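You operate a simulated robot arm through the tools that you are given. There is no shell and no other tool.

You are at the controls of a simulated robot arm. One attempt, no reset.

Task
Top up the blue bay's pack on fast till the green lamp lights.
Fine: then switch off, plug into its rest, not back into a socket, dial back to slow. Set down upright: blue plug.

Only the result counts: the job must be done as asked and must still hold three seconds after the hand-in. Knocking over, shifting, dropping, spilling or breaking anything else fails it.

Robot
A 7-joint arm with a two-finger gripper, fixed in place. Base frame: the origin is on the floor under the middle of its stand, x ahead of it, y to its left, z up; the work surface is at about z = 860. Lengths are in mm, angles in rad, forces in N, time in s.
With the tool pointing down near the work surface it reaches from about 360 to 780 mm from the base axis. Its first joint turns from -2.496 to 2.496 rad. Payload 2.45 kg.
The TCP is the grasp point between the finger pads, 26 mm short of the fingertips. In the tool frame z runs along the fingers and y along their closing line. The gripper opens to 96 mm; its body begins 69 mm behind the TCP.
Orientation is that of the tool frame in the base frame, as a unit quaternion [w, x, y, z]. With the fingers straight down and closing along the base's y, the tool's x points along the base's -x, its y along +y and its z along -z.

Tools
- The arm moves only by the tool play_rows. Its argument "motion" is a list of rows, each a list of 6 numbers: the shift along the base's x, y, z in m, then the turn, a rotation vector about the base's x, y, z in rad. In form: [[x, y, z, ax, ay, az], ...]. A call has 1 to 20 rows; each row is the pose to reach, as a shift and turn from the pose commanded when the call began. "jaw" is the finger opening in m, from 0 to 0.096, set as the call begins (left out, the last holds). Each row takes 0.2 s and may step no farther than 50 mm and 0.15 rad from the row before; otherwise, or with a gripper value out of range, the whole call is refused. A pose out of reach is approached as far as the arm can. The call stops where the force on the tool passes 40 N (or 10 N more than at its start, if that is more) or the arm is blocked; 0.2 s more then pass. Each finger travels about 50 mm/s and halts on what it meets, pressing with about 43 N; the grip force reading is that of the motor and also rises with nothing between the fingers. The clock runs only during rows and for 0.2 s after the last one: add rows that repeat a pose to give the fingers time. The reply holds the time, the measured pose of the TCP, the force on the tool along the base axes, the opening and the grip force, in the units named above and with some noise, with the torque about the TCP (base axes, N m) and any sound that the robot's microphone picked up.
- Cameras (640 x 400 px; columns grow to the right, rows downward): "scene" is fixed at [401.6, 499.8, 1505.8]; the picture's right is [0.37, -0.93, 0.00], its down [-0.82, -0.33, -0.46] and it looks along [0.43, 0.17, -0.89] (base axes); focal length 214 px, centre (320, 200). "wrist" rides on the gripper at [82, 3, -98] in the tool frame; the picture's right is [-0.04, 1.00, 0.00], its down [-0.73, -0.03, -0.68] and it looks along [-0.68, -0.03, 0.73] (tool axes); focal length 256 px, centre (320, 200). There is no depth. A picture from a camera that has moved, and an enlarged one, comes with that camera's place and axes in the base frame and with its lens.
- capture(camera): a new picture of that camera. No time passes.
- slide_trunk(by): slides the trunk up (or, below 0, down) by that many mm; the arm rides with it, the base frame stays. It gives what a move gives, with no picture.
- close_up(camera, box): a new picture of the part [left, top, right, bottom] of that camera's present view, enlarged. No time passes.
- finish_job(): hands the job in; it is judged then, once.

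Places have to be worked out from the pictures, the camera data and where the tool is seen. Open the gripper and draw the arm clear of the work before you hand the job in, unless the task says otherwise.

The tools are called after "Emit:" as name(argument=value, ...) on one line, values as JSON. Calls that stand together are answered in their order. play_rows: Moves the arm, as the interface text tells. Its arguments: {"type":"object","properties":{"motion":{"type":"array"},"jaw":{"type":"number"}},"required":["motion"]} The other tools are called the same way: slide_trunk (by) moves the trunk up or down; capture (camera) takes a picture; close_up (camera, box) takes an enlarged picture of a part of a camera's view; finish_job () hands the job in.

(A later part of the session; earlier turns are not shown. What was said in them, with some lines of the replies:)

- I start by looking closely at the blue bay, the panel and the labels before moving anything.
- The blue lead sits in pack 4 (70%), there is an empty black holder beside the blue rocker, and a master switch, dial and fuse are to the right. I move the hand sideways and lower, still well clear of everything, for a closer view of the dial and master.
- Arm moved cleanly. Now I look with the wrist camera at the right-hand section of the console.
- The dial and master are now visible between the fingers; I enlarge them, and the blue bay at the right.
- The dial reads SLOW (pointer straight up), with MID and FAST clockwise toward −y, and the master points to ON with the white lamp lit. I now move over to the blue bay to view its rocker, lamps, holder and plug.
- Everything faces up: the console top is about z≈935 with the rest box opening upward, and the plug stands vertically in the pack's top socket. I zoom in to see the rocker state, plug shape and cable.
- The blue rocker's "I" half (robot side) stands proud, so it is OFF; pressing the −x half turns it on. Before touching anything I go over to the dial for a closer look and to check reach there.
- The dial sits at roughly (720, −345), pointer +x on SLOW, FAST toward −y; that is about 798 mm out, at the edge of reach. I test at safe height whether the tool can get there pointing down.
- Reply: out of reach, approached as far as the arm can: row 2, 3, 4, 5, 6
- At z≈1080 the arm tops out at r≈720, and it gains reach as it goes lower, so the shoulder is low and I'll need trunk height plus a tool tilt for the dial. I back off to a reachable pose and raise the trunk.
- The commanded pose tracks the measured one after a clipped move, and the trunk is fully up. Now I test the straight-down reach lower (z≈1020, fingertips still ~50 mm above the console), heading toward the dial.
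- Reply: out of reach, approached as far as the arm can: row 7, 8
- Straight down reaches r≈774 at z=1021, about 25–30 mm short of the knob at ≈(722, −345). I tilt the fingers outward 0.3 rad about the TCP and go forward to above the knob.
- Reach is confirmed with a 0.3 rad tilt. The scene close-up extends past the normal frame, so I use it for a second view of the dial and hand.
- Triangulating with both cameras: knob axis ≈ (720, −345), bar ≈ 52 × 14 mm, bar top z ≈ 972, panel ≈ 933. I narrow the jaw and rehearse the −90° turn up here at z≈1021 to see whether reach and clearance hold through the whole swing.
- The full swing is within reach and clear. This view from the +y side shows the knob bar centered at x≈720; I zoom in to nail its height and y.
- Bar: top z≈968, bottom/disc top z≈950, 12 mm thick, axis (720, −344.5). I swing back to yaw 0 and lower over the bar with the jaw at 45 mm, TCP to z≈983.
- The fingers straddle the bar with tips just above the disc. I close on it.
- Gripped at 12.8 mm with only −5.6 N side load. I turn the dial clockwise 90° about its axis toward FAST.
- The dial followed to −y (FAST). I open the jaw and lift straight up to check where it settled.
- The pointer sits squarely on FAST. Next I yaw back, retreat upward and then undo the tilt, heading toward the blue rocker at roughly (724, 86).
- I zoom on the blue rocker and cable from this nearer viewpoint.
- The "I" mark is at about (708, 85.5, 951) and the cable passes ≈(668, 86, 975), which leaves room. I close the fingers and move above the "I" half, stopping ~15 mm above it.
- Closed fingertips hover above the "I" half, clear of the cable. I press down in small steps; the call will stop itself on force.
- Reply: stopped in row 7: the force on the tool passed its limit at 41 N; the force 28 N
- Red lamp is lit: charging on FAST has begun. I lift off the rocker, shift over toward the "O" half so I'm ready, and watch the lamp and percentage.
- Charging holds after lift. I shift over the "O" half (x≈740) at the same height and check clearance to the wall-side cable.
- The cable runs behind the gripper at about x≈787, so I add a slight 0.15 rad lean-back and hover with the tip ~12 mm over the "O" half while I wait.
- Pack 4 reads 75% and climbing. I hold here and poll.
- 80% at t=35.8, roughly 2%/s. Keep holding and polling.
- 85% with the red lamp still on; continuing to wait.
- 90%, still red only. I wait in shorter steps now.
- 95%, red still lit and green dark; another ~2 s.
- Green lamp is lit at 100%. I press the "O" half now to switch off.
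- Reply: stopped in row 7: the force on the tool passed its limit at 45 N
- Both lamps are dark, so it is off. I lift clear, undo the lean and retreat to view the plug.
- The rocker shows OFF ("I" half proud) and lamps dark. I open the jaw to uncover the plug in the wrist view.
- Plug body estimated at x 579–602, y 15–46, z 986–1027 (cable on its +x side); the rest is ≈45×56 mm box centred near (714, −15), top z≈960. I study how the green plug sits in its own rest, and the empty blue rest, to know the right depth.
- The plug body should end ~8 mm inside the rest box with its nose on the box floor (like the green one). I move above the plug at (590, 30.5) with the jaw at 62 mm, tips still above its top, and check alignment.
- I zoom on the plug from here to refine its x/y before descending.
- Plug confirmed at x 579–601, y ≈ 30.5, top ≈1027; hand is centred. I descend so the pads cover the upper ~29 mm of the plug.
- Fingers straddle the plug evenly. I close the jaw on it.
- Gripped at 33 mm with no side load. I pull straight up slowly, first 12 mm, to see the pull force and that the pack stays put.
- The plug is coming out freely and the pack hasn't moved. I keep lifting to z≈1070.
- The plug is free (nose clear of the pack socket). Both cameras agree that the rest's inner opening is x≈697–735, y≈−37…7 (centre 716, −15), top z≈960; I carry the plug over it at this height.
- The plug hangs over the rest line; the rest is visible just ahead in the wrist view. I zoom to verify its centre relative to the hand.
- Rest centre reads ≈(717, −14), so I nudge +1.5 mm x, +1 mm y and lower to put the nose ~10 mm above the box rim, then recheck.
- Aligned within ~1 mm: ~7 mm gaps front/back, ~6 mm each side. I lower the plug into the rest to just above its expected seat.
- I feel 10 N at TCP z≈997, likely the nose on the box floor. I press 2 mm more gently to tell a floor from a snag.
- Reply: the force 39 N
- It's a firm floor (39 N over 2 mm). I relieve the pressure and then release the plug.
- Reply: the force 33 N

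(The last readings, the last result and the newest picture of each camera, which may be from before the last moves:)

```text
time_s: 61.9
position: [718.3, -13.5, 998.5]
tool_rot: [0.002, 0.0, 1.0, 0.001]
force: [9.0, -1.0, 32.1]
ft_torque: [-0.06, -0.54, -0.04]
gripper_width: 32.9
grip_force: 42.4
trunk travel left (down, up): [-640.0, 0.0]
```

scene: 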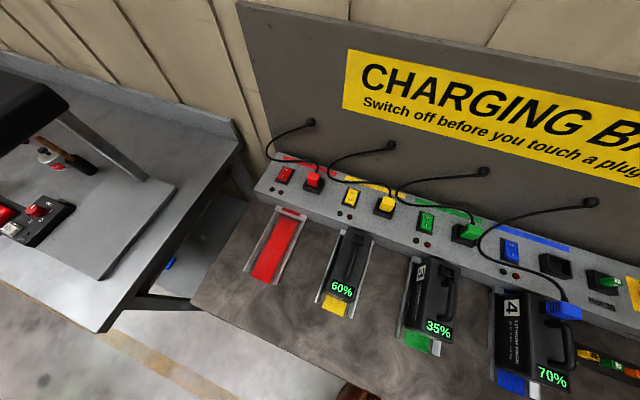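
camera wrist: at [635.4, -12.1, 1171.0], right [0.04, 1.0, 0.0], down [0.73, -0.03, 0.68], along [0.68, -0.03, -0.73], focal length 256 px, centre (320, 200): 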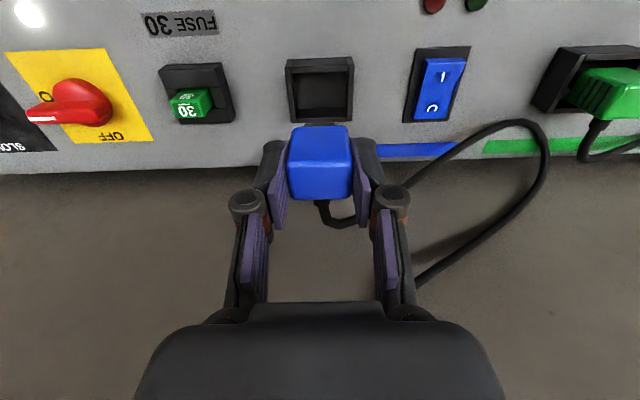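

Still 32 N of press, so I raise slightly more before opening.

Emit:
play_rows(motion=[[0, 0, 0.001, 0, 0, 0], [0, 0, 0.0015, 0, 0, 0], [0, 0, 0.0015, 0, 0, 0], [0, 0, 0.0015, 0, 0, 0]])

Emit:
close_up(camera="wrist", box=[260, 40, 380, 220])

```text
time_s: 62.9
position: [717.5, -13.1, 997.1]
tool_rot: [-0.001, 0.0, 1.0, 0.0]
force: [1.2, -1.4, 11.6]
ft_torque: [-0.06, -0.12, 0.04]
gripper_width: 33.1
grip_force: 43.6
trunk travel left (down, up): [-640.0, 0.0]
```

```text
2.22 times, centred on (320, 130) of wrist
camera zoom: at [636.2, -10.4, 1096.6], right [0.04, 1.0, 0.0], down [0.73, -0.03, 0.68], along [0.68, -0.03, -0.74], focal length 569 px, centre (320, 356)
```

zoom: 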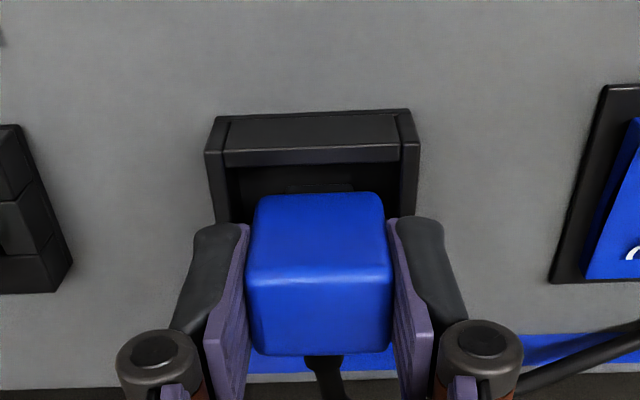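

Load is down to ~11 N with the plug resting on the floor; I open the jaw.

Emit:
play_rows(motion=[[0, 0, 0, 0, 0, 0], [0, 0, 0, 0, 0, 0], [0, 0, 0, 0, 0, 0], [0, 0, 0, 0, 0, 0]], jaw=0.062)

Emit:
capture(camera="wrist")

Emit:
close_up(camera="scene", box=[530, 220, 610, 290])

```text
time_s: 63.9
position: [717.6, -13.1, 997.8]
tool_rot: [0.0, 0.0, 1.0, 0.001]
force: [-0.6, 0.2, -0.3]
ft_torque: [0.01, 0.0, 0.0]
gripper_width: 62.1
grip_force: 0.2
trunk travel left (down, up): [-640.0, 0.0]
```

```text
taken
camera wrist: at [637.0, -10.3, 1097.0], right [0.04, 1.0, 0.0], down [0.73, -0.03, 0.68], along [0.68, -0.03, -0.73], focal length 256 px, centre (320, 200)
```

wrist: 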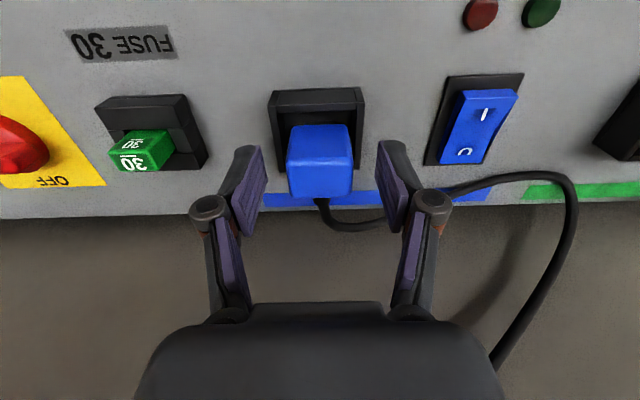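

```text
5.71 times, centred on (570, 255) of scene
camera zoom: at [401.6, 499.8, 1505.8], right [0.37, -0.93, 0.0], down [-0.82, -0.33, -0.46], along [0.43, 0.17, -0.89], focal length 1226 px, centre (-1109, -114)
```

zoom: 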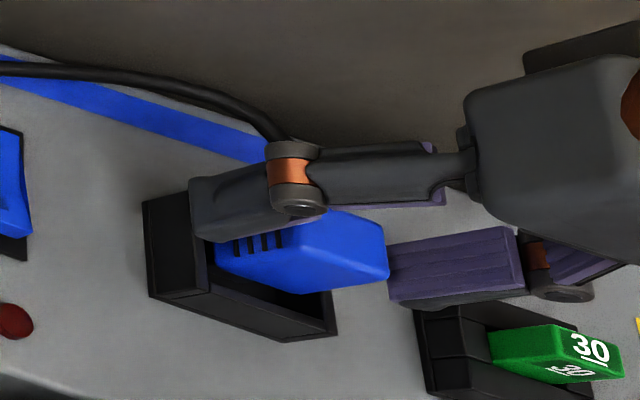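

The plug stands upright on its own in the rest. I lift straight up and away.

Emit:
play_rows(motion=[[0, 0, 0.01, 0, 0, 0], [0, 0, 0.025, 0, 0, 0], [0, 0, 0.045, 0, 0, 0], [-0.01, 0, 0.07, 0, 0, 0], [-0.03, 0, 0.09, 0, 0, 0], [-0.06, -0.01, 0.1, 0, 0, 0]])

Emit:
capture(camera="wrist")

Emit:
close_up(camera="scene", box=[440, 190, 600, 310])

```text
time_s: 65.3
position: [659.2, -24.2, 1098.9]
tool_rot: [0.001, -0.001, 1.0, 0.001]
force: [0.1, -0.2, -1.0]
ft_torque: [0.01, 0.0, -0.02]
gripper_width: 61.9
grip_force: 0.0
trunk travel left (down, up): [-640.0, 0.0]
```

```text
taken
camera wrist: at [577.8, -20.1, 1197.7], right [0.04, 1.0, 0.0], down [0.73, -0.03, 0.68], along [0.68, -0.03, -0.73], focal length 256 px, centre (320, 200)
```

wrist: 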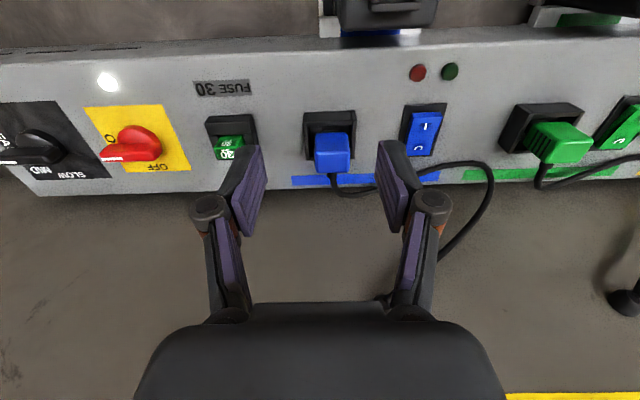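

```text
3.33 times, centred on (520, 250) of scene
camera zoom: at [401.6, 499.8, 1505.8], right [0.37, -0.93, 0.0], down [-0.82, -0.33, -0.46], along [0.43, 0.17, -0.89], focal length 715 px, centre (-347, 33)
```

zoom: 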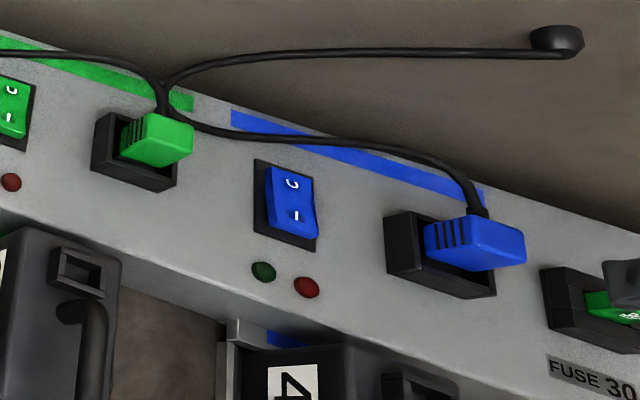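

The blue plug now sits in its rest like the green one. I zoom to compare seating depth and uprightness.

Emit:
close_up(camera="scene", box=[530, 240, 580, 285])

Emit:
close_up(camera="wrist", box=[290, 90, 370, 200])

```text
8.89 times, centred on (555, 262) of scene
camera zoom: at [401.6, 499.8, 1505.8], right [0.37, -0.93, 0.0], down [-0.82, -0.33, -0.46], along [0.43, 0.17, -0.89], focal length 1906 px, centre (-1769, -356)
```

zoom: 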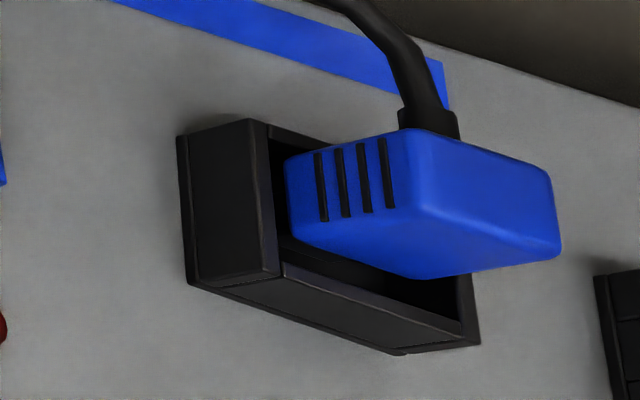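

```text
3.64 times, centred on (330, 145) of wrist
camera zoom: at [577.8, -20.1, 1197.7], right [0.04, 1.0, 0.0], down [0.73, -0.03, 0.68], along [0.68, -0.03, -0.73], focal length 931 px, centre (284, 400)
```

zoom: 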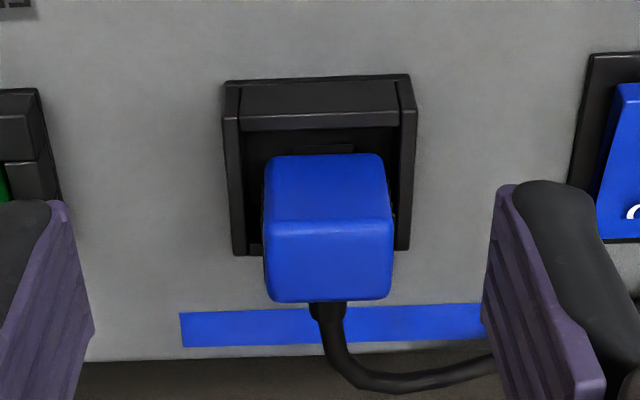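

The plug is upright and well seated. Now the dial: I retrace my earlier path toward it, tilting 0.3 rad first at a safe distance.

Emit:
play_rows(motion=[[-0.015, -0.04, 0.01, 0, 0, 0], [-0.03, -0.08, 0.01, 0, 0, 0], [-0.045, -0.12, 0.01, 0, 0, 0], [-0.06, -0.16, 0.01, 0, -0.05, 0], [-0.069, -0.2, 0.005, 0, -0.15, 0], [-0.069, -0.24, 0, 0, -0.25, 0], [-0.069, -0.265, 0, 0, -0.3, 0]], jaw=0.045)

Emit:
play_rows(motion=[[0.015, -0.01, -0.005, 0, 0, -0.071], [0.03, -0.02, -0.01, 0, 0, -0.171], [0.045, -0.03, -0.015, 0, 0, -0.311], [0.06, -0.035, -0.02, 0, 0, -0.451], [0.075, -0.04, -0.025, 0, 0, -0.591], [0.09, -0.045, -0.03, 0, 0, -0.731], [0.1, -0.05, -0.035, 0, 0, -0.871], [0.11, -0.051, -0.04, 0, 0, -1.011], [0.12, -0.051, -0.045, 0, 0, -1.151], [0.125, -0.051, -0.055, 0, 0, -1.291], [0.129, -0.051, -0.065, 0, 0, -1.431], [0.129, -0.051, -0.075, 0, 0, -1.571]])

Emit:
capture(camera="wrist")

Emit:
close_up(camera="scene", box=[638, 230, 640, 370])

```text
time_s: 66.9
position: [590.6, -288.2, 1097.8]
tool_rot: [0.151, 0.0, 0.989, 0.001]
force: [-0.3, -0.1, 0.6]
ft_torque: [0.02, 0.01, 0.0]
gripper_width: 45.0
grip_force: 0.0
trunk travel left (down, up): [-640.0, 0.0]
```

```text
time_s: 69.5
position: [718.3, -340.4, 1023.4]
tool_rot: [0.106, 0.7, 0.699, -0.105]
force: [-0.4, -0.7, 0.6]
ft_torque: [-0.02, -0.02, 0.03]
gripper_width: 44.9
grip_force: 0.0
trunk travel left (down, up): [-640.0, 0.0]
```

```text
taken
camera wrist: at [721.9, -232.8, 1093.5], right [1.0, -0.04, 0.01], down [-0.03, -0.5, 0.87], along [-0.03, -0.87, -0.5], focal length 256 px, centre (320, 200)
```

wrist: 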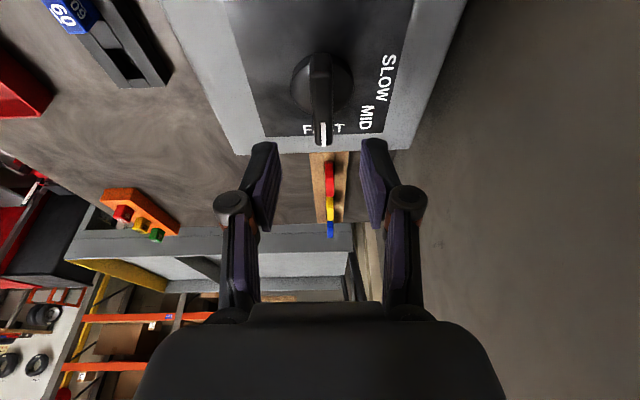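

```text
2.86 times, centred on (639, 300) of scene
camera zoom: at [401.6, 499.8, 1505.8], right [0.37, -0.93, 0.0], down [-0.82, -0.33, -0.46], along [0.43, 0.17, -0.89], focal length 613 px, centre (-591, -86)
```

zoom: 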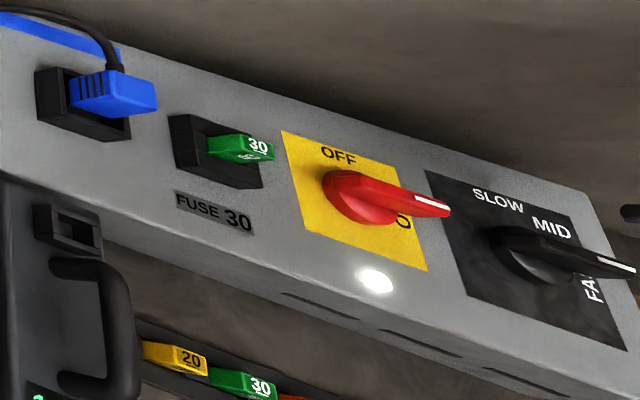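

The hand is back over the knob, which still points to FAST; the plug stays put. I lower over the bar and grip it.

Emit:
play_rows(motion=[[0, 0, -0.012, 0, 0, 0], [0, 0, -0.024, 0, 0, 0], [0, 0, -0.034, 0, 0, 0], [0, 0, -0.04, 0, 0, 0]])

Emit:
close_up(camera="wrist", box=[220, 60, 420, 220])

```text
time_s: 70.5
position: [717.5, -340.3, 984.4]
tool_rot: [0.106, 0.699, 0.7, -0.104]
force: [0.1, -0.2, 0.3]
ft_torque: [0.01, 0.01, -0.01]
gripper_width: 44.9
grip_force: 0.1
trunk travel left (down, up): [-640.0, 0.0]
```

```text
2.50 times, centred on (320, 140) of wrist
camera zoom: at [721.7, -233.0, 1053.8], right [1.0, -0.04, 0.01], down [-0.03, -0.5, 0.87], along [-0.03, -0.87, -0.5], focal length 640 px, centre (320, 350)
```

zoom: 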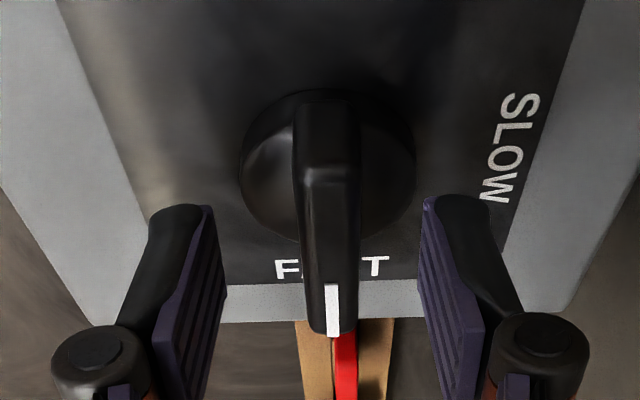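

The bar is ~1.5 mm toward +x of the finger midline; I shift by that and close.

Emit:
play_rows(motion=[[0.0015, 0, -0.001, 0, 0, 0], [0.0015, 0, -0.001, 0, 0, 0], [0.0015, 0, -0.001, 0, 0, 0], [0.0015, 0, -0.001, 0, 0, 0]], jaw=0.0)

```text
time_s: 71.5
position: [720.3, -340.1, 983.0]
tool_rot: [0.107, 0.698, 0.7, -0.105]
force: [6.3, -1.6, 1.5]
ft_torque: [0.25, -0.14, 0.0]
gripper_width: 12.8
grip_force: 39.4
trunk travel left (down, up): [-640.0, 0.0]
```

Gripped at 12.8 mm with light load. I turn it counter-clockwise 90° back to SLOW.

Emit:
play_rows(motion=[[-0.0005, -0.0001, 0, 0, 0, 0.15], [-0.0011, -0.0002, 0, 0, 0, 0.3], [-0.0018, -0.0005, 0, 0, 0, 0.45], [-0.0024, -0.0009, 0, 0, 0, 0.6], [-0.003, -0.0013, 0, 0, 0, 0.75], [-0.0035, -0.0019, 0, 0, 0, 0.9], [-0.0039, -0.0025, 0, 0, 0, 1.05], [-0.0042, -0.0032, 0, 0, 0, 1.2], [-0.0044, -0.0039, 0, 0, 0, 1.35], [-0.0045, -0.0046, 0, 0, 0, 1.5], [-0.0045, -0.005, 0, 0, 0, 1.571], [-0.0045, -0.005, 0, 0, 0, 1.571]])

Emit:
close_up(camera="wrist", box=[220, 60, 420, 220])

Emit:
close_up(camera="scene", box=[638, 230, 640, 370])

```text
time_s: 74.1
position: [716.4, -344.4, 982.5]
tool_rot: [0.149, -0.002, 0.989, 0.001]
force: [7.0, 1.3, 6.4]
ft_torque: [0.01, -1.12, -0.06]
gripper_width: 12.8
grip_force: 39.5
trunk travel left (down, up): [-640.0, 0.0]
```

```text
2.50 times, centred on (320, 140) of wrist
camera zoom: at [608.9, -341.6, 1052.5], right [0.04, 1.0, 0.01], down [0.5, -0.03, 0.87], along [0.87, -0.02, -0.5], focal length 640 px, centre (320, 350)
```

zoom: 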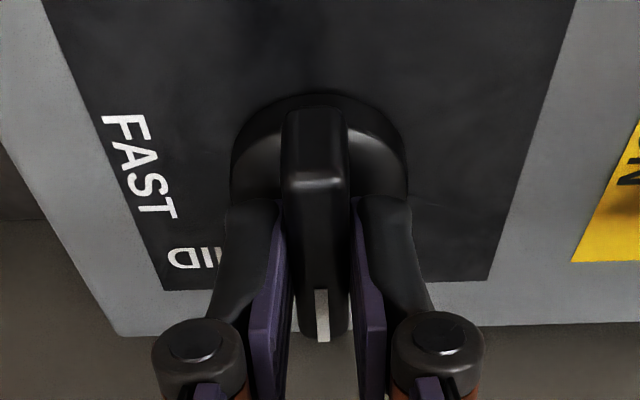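

```text
2.86 times, centred on (639, 300) of scene
camera zoom: at [401.6, 499.8, 1505.8], right [0.37, -0.93, 0.0], down [-0.82, -0.33, -0.46], along [0.43, 0.17, -0.89], focal length 613 px, centre (-591, -86)
```

zoom: 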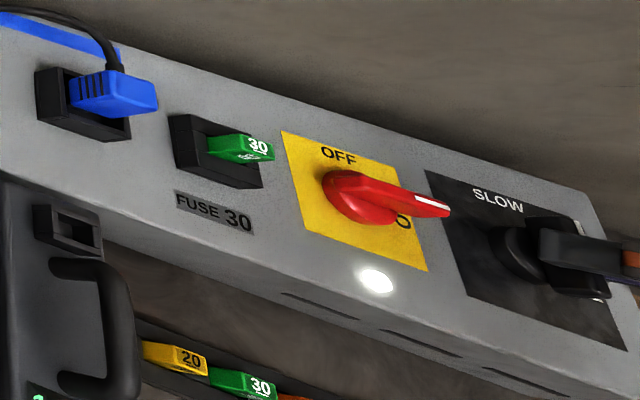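

The knob bar is back along +x. I open the jaw and lift off to verify it rests on SLOW.

Emit:
play_rows(motion=[[0, 0, 0, 0, 0, 0], [0, 0, 0, 0, 0, 0], [0, 0, 0, 0, 0, 0], [0, 0, 0.012, 0, 0, 0], [0, 0, 0.03, 0, 0, 0], [-0.01, 0, 0.05, 0, 0, 0], [-0.03, 0, 0.07, 0, 0, 0]], jaw=0.045)

Emit:
close_up(camera="wrist", box=[220, 0, 420, 160])

Emit:
close_up(camera="scene", box=[638, 230, 640, 370])

```text
time_s: 75.7
position: [685.2, -345.7, 1051.6]
tool_rot: [0.149, 0.0, 0.989, 0.001]
force: [-0.2, 0.5, -0.6]
ft_torque: [0.0, 0.01, 0.01]
gripper_width: 45.2
grip_force: 0.1
trunk travel left (down, up): [-640.0, 0.0]
```

```text
2.50 times, centred on (320, 80) of wrist
camera zoom: at [579.4, -341.9, 1122.6], right [0.04, 1.0, 0.01], down [0.5, -0.03, 0.87], along [0.87, -0.03, -0.5], focal length 640 px, centre (320, 500)
```

zoom: 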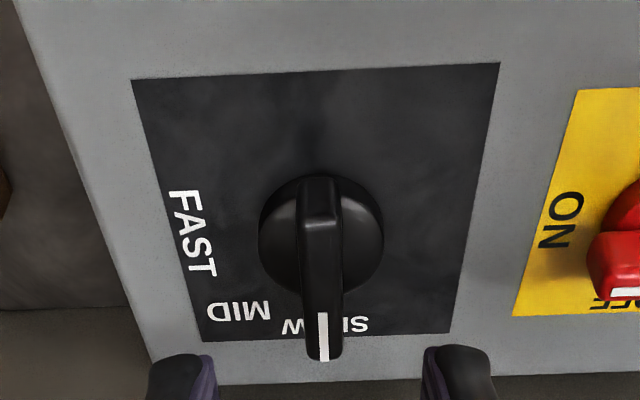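

```text
2.86 times, centred on (639, 300) of scene
camera zoom: at [401.6, 499.8, 1505.8], right [0.37, -0.93, 0.0], down [-0.82, -0.33, -0.46], along [0.43, 0.17, -0.89], focal length 613 px, centre (-591, -86)
```

zoom: 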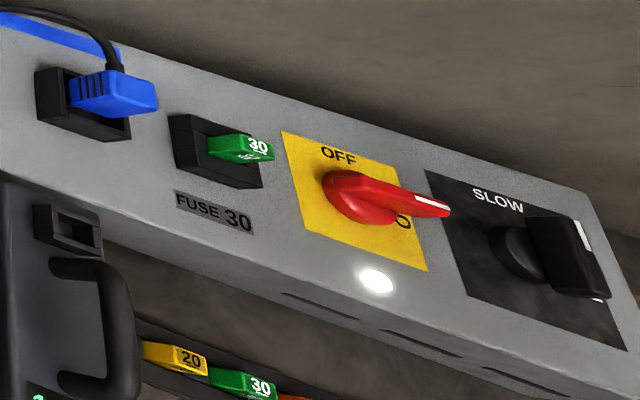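

The dial is back on SLOW exactly as at the start. I retreat up and back, undo the tilt and open the gripper.

Emit:
play_rows(motion=[[-0.03, 0.01, 0.02, 0, 0.05, 0], [-0.06, 0.02, 0.045, 0, 0.12, 0], [-0.1, 0.04, 0.07, 0, 0.2, 0], [-0.14, 0.07, 0.095, 0, 0.28, 0], [-0.175, 0.1, 0.12, 0, 0.3, 0], [-0.21, 0.13, 0.14, 0, 0.3, 0], [-0.235, 0.165, 0.16, 0, 0.3, 0], [-0.245, 0.2, 0.18, 0, 0.3, 0], [-0.245, 0.23, 0.2, 0, 0.3, 0]], jaw=0.096)

Emit:
capture(camera="scene")

Emit:
capture(camera="wrist")

Emit:
close_up(camera="scene", box=[470, 200, 610, 390])

```text
refused: row 3 steps farther than a row can; nothing moved
```

```text
taken
```

scene: 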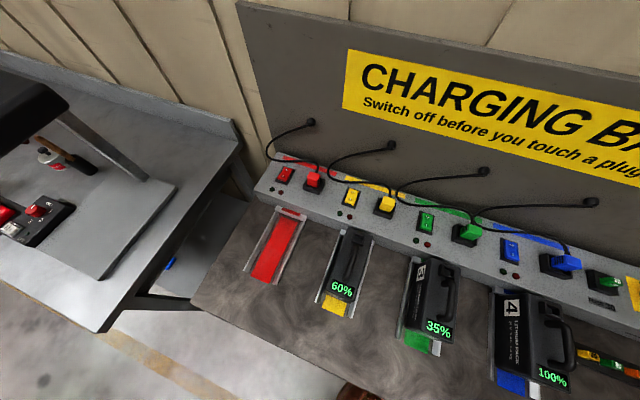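

```text
taken
camera wrist: at [579.4, -341.9, 1122.6], right [0.04, 1.0, 0.01], down [0.5, -0.03, 0.87], along [0.87, -0.03, -0.5], focal length 256 px, centre (320, 200)
```

wrist: 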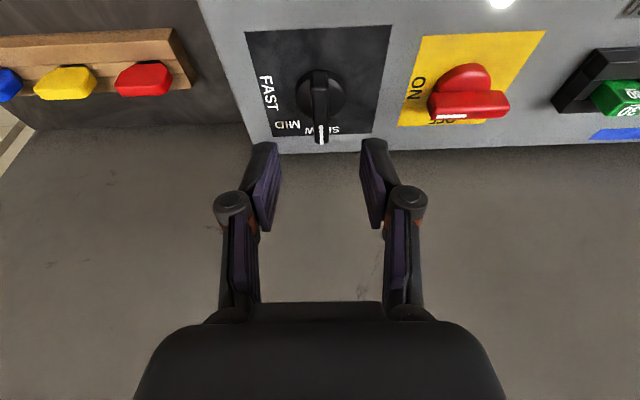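

```text
2.11 times, centred on (540, 295) of scene
camera zoom: at [401.6, 499.8, 1505.8], right [0.37, -0.93, 0.0], down [-0.82, -0.33, -0.46], along [0.43, 0.17, -0.89], focal length 452 px, centre (-143, 0)
```

zoom: 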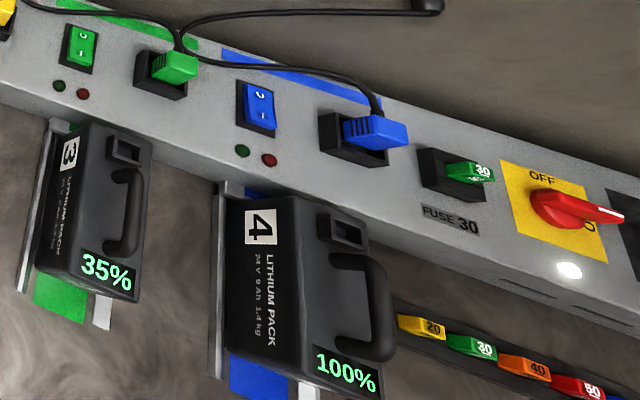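

The row step was slightly over the limit and nothing moved; the scene shows pack 4 at 100%, rocker off, and plug in its rest. I repeat the retreat with smaller steps.

Emit:
play_rows(motion=[[-0.02, 0.005, 0.02, 0, 0.04, 0], [-0.04, 0.01, 0.04, 0, 0.1, 0], [-0.065, 0.025, 0.06, 0, 0.16, 0], [-0.09, 0.04, 0.08, 0, 0.22, 0], [-0.115, 0.06, 0.1, 0, 0.28, 0], [-0.14, 0.08, 0.12, 0, 0.3, 0], [-0.165, 0.105, 0.14, 0, 0.3, 0], [-0.19, 0.13, 0.16, 0, 0.3, 0], [-0.215, 0.155, 0.18, 0, 0.3, 0], [-0.24, 0.18, 0.2, 0, 0.3, 0], [-0.248, 0.21, 0.215, 0, 0.3, 0]], jaw=0.096)

Emit:
capture(camera="wrist")

Emit:
close_up(camera="scene", box=[470, 200, 610, 390])

Emit:
close_up(camera="scene", box=[638, 230, 640, 370])

```text
time_s: 78.1
position: [437.1, -135.9, 1267.4]
tool_rot: [-0.001, -0.002, 1.0, 0.001]
force: [0.1, 0.6, 0.1]
ft_torque: [0.04, 0.01, 0.01]
gripper_width: 96.1
grip_force: 0.1
trunk travel left (down, up): [-640.0, 0.0]
```

```text
taken
camera wrist: at [355.2, -132.0, 1365.8], right [0.04, 1.0, 0.0], down [0.73, -0.03, 0.68], along [0.68, -0.03, -0.73], focal length 256 px, centre (320, 200)
```

wrist: 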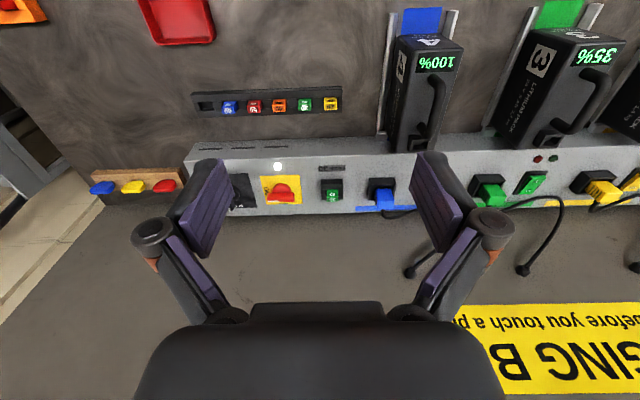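

```text
2.11 times, centred on (540, 295) of scene
camera zoom: at [401.6, 499.8, 1505.8], right [0.37, -0.93, 0.0], down [-0.82, -0.33, -0.46], along [0.43, 0.17, -0.89], focal length 452 px, centre (-143, 0)
```

zoom: 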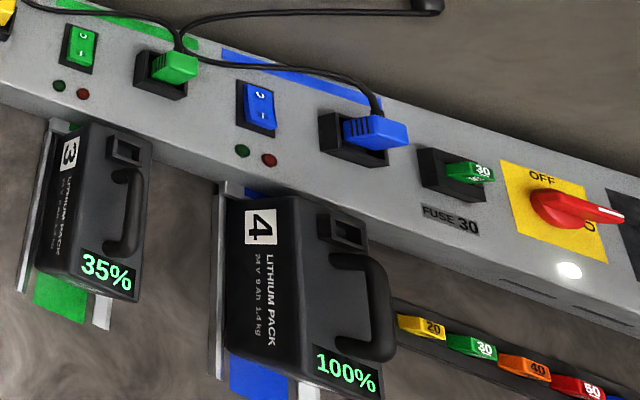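

```text
2.86 times, centred on (639, 300) of scene
camera zoom: at [401.6, 499.8, 1505.8], right [0.37, -0.93, 0.0], down [-0.82, -0.33, -0.46], along [0.43, 0.17, -0.89], focal length 613 px, centre (-591, -86)
```

zoom: 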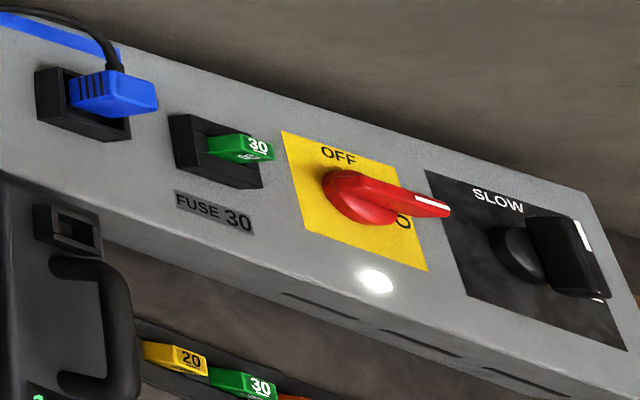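

Pack 4 reads 100%, the blue rocker is off with lamps dark, and the blue plug stands upright in its rest. The dial is on SLOW, nothing else was moved, and the arm is clear with the gripper open, so I hand the job in.

Emit:
finish_job()

```text
The job is handed in.
```

The blue bay's pack (pack 4) is topped up to 100%. It charged on FAST from 70% until the green lamp lit.

- **Switch:** The blue rocker is off and both of its lamps are dark. I left the red master switch at ON, as I found it.
- **Plug:** The blue plug is out of the pack and standing upright in the blue bay's own rest on the console, next to its rocker.
- **Dial:** It is back on SLOW.

The last pictures show nothing else out of place. The arm is clear with the gripper open. The job is handed in, but no verdict has come back.
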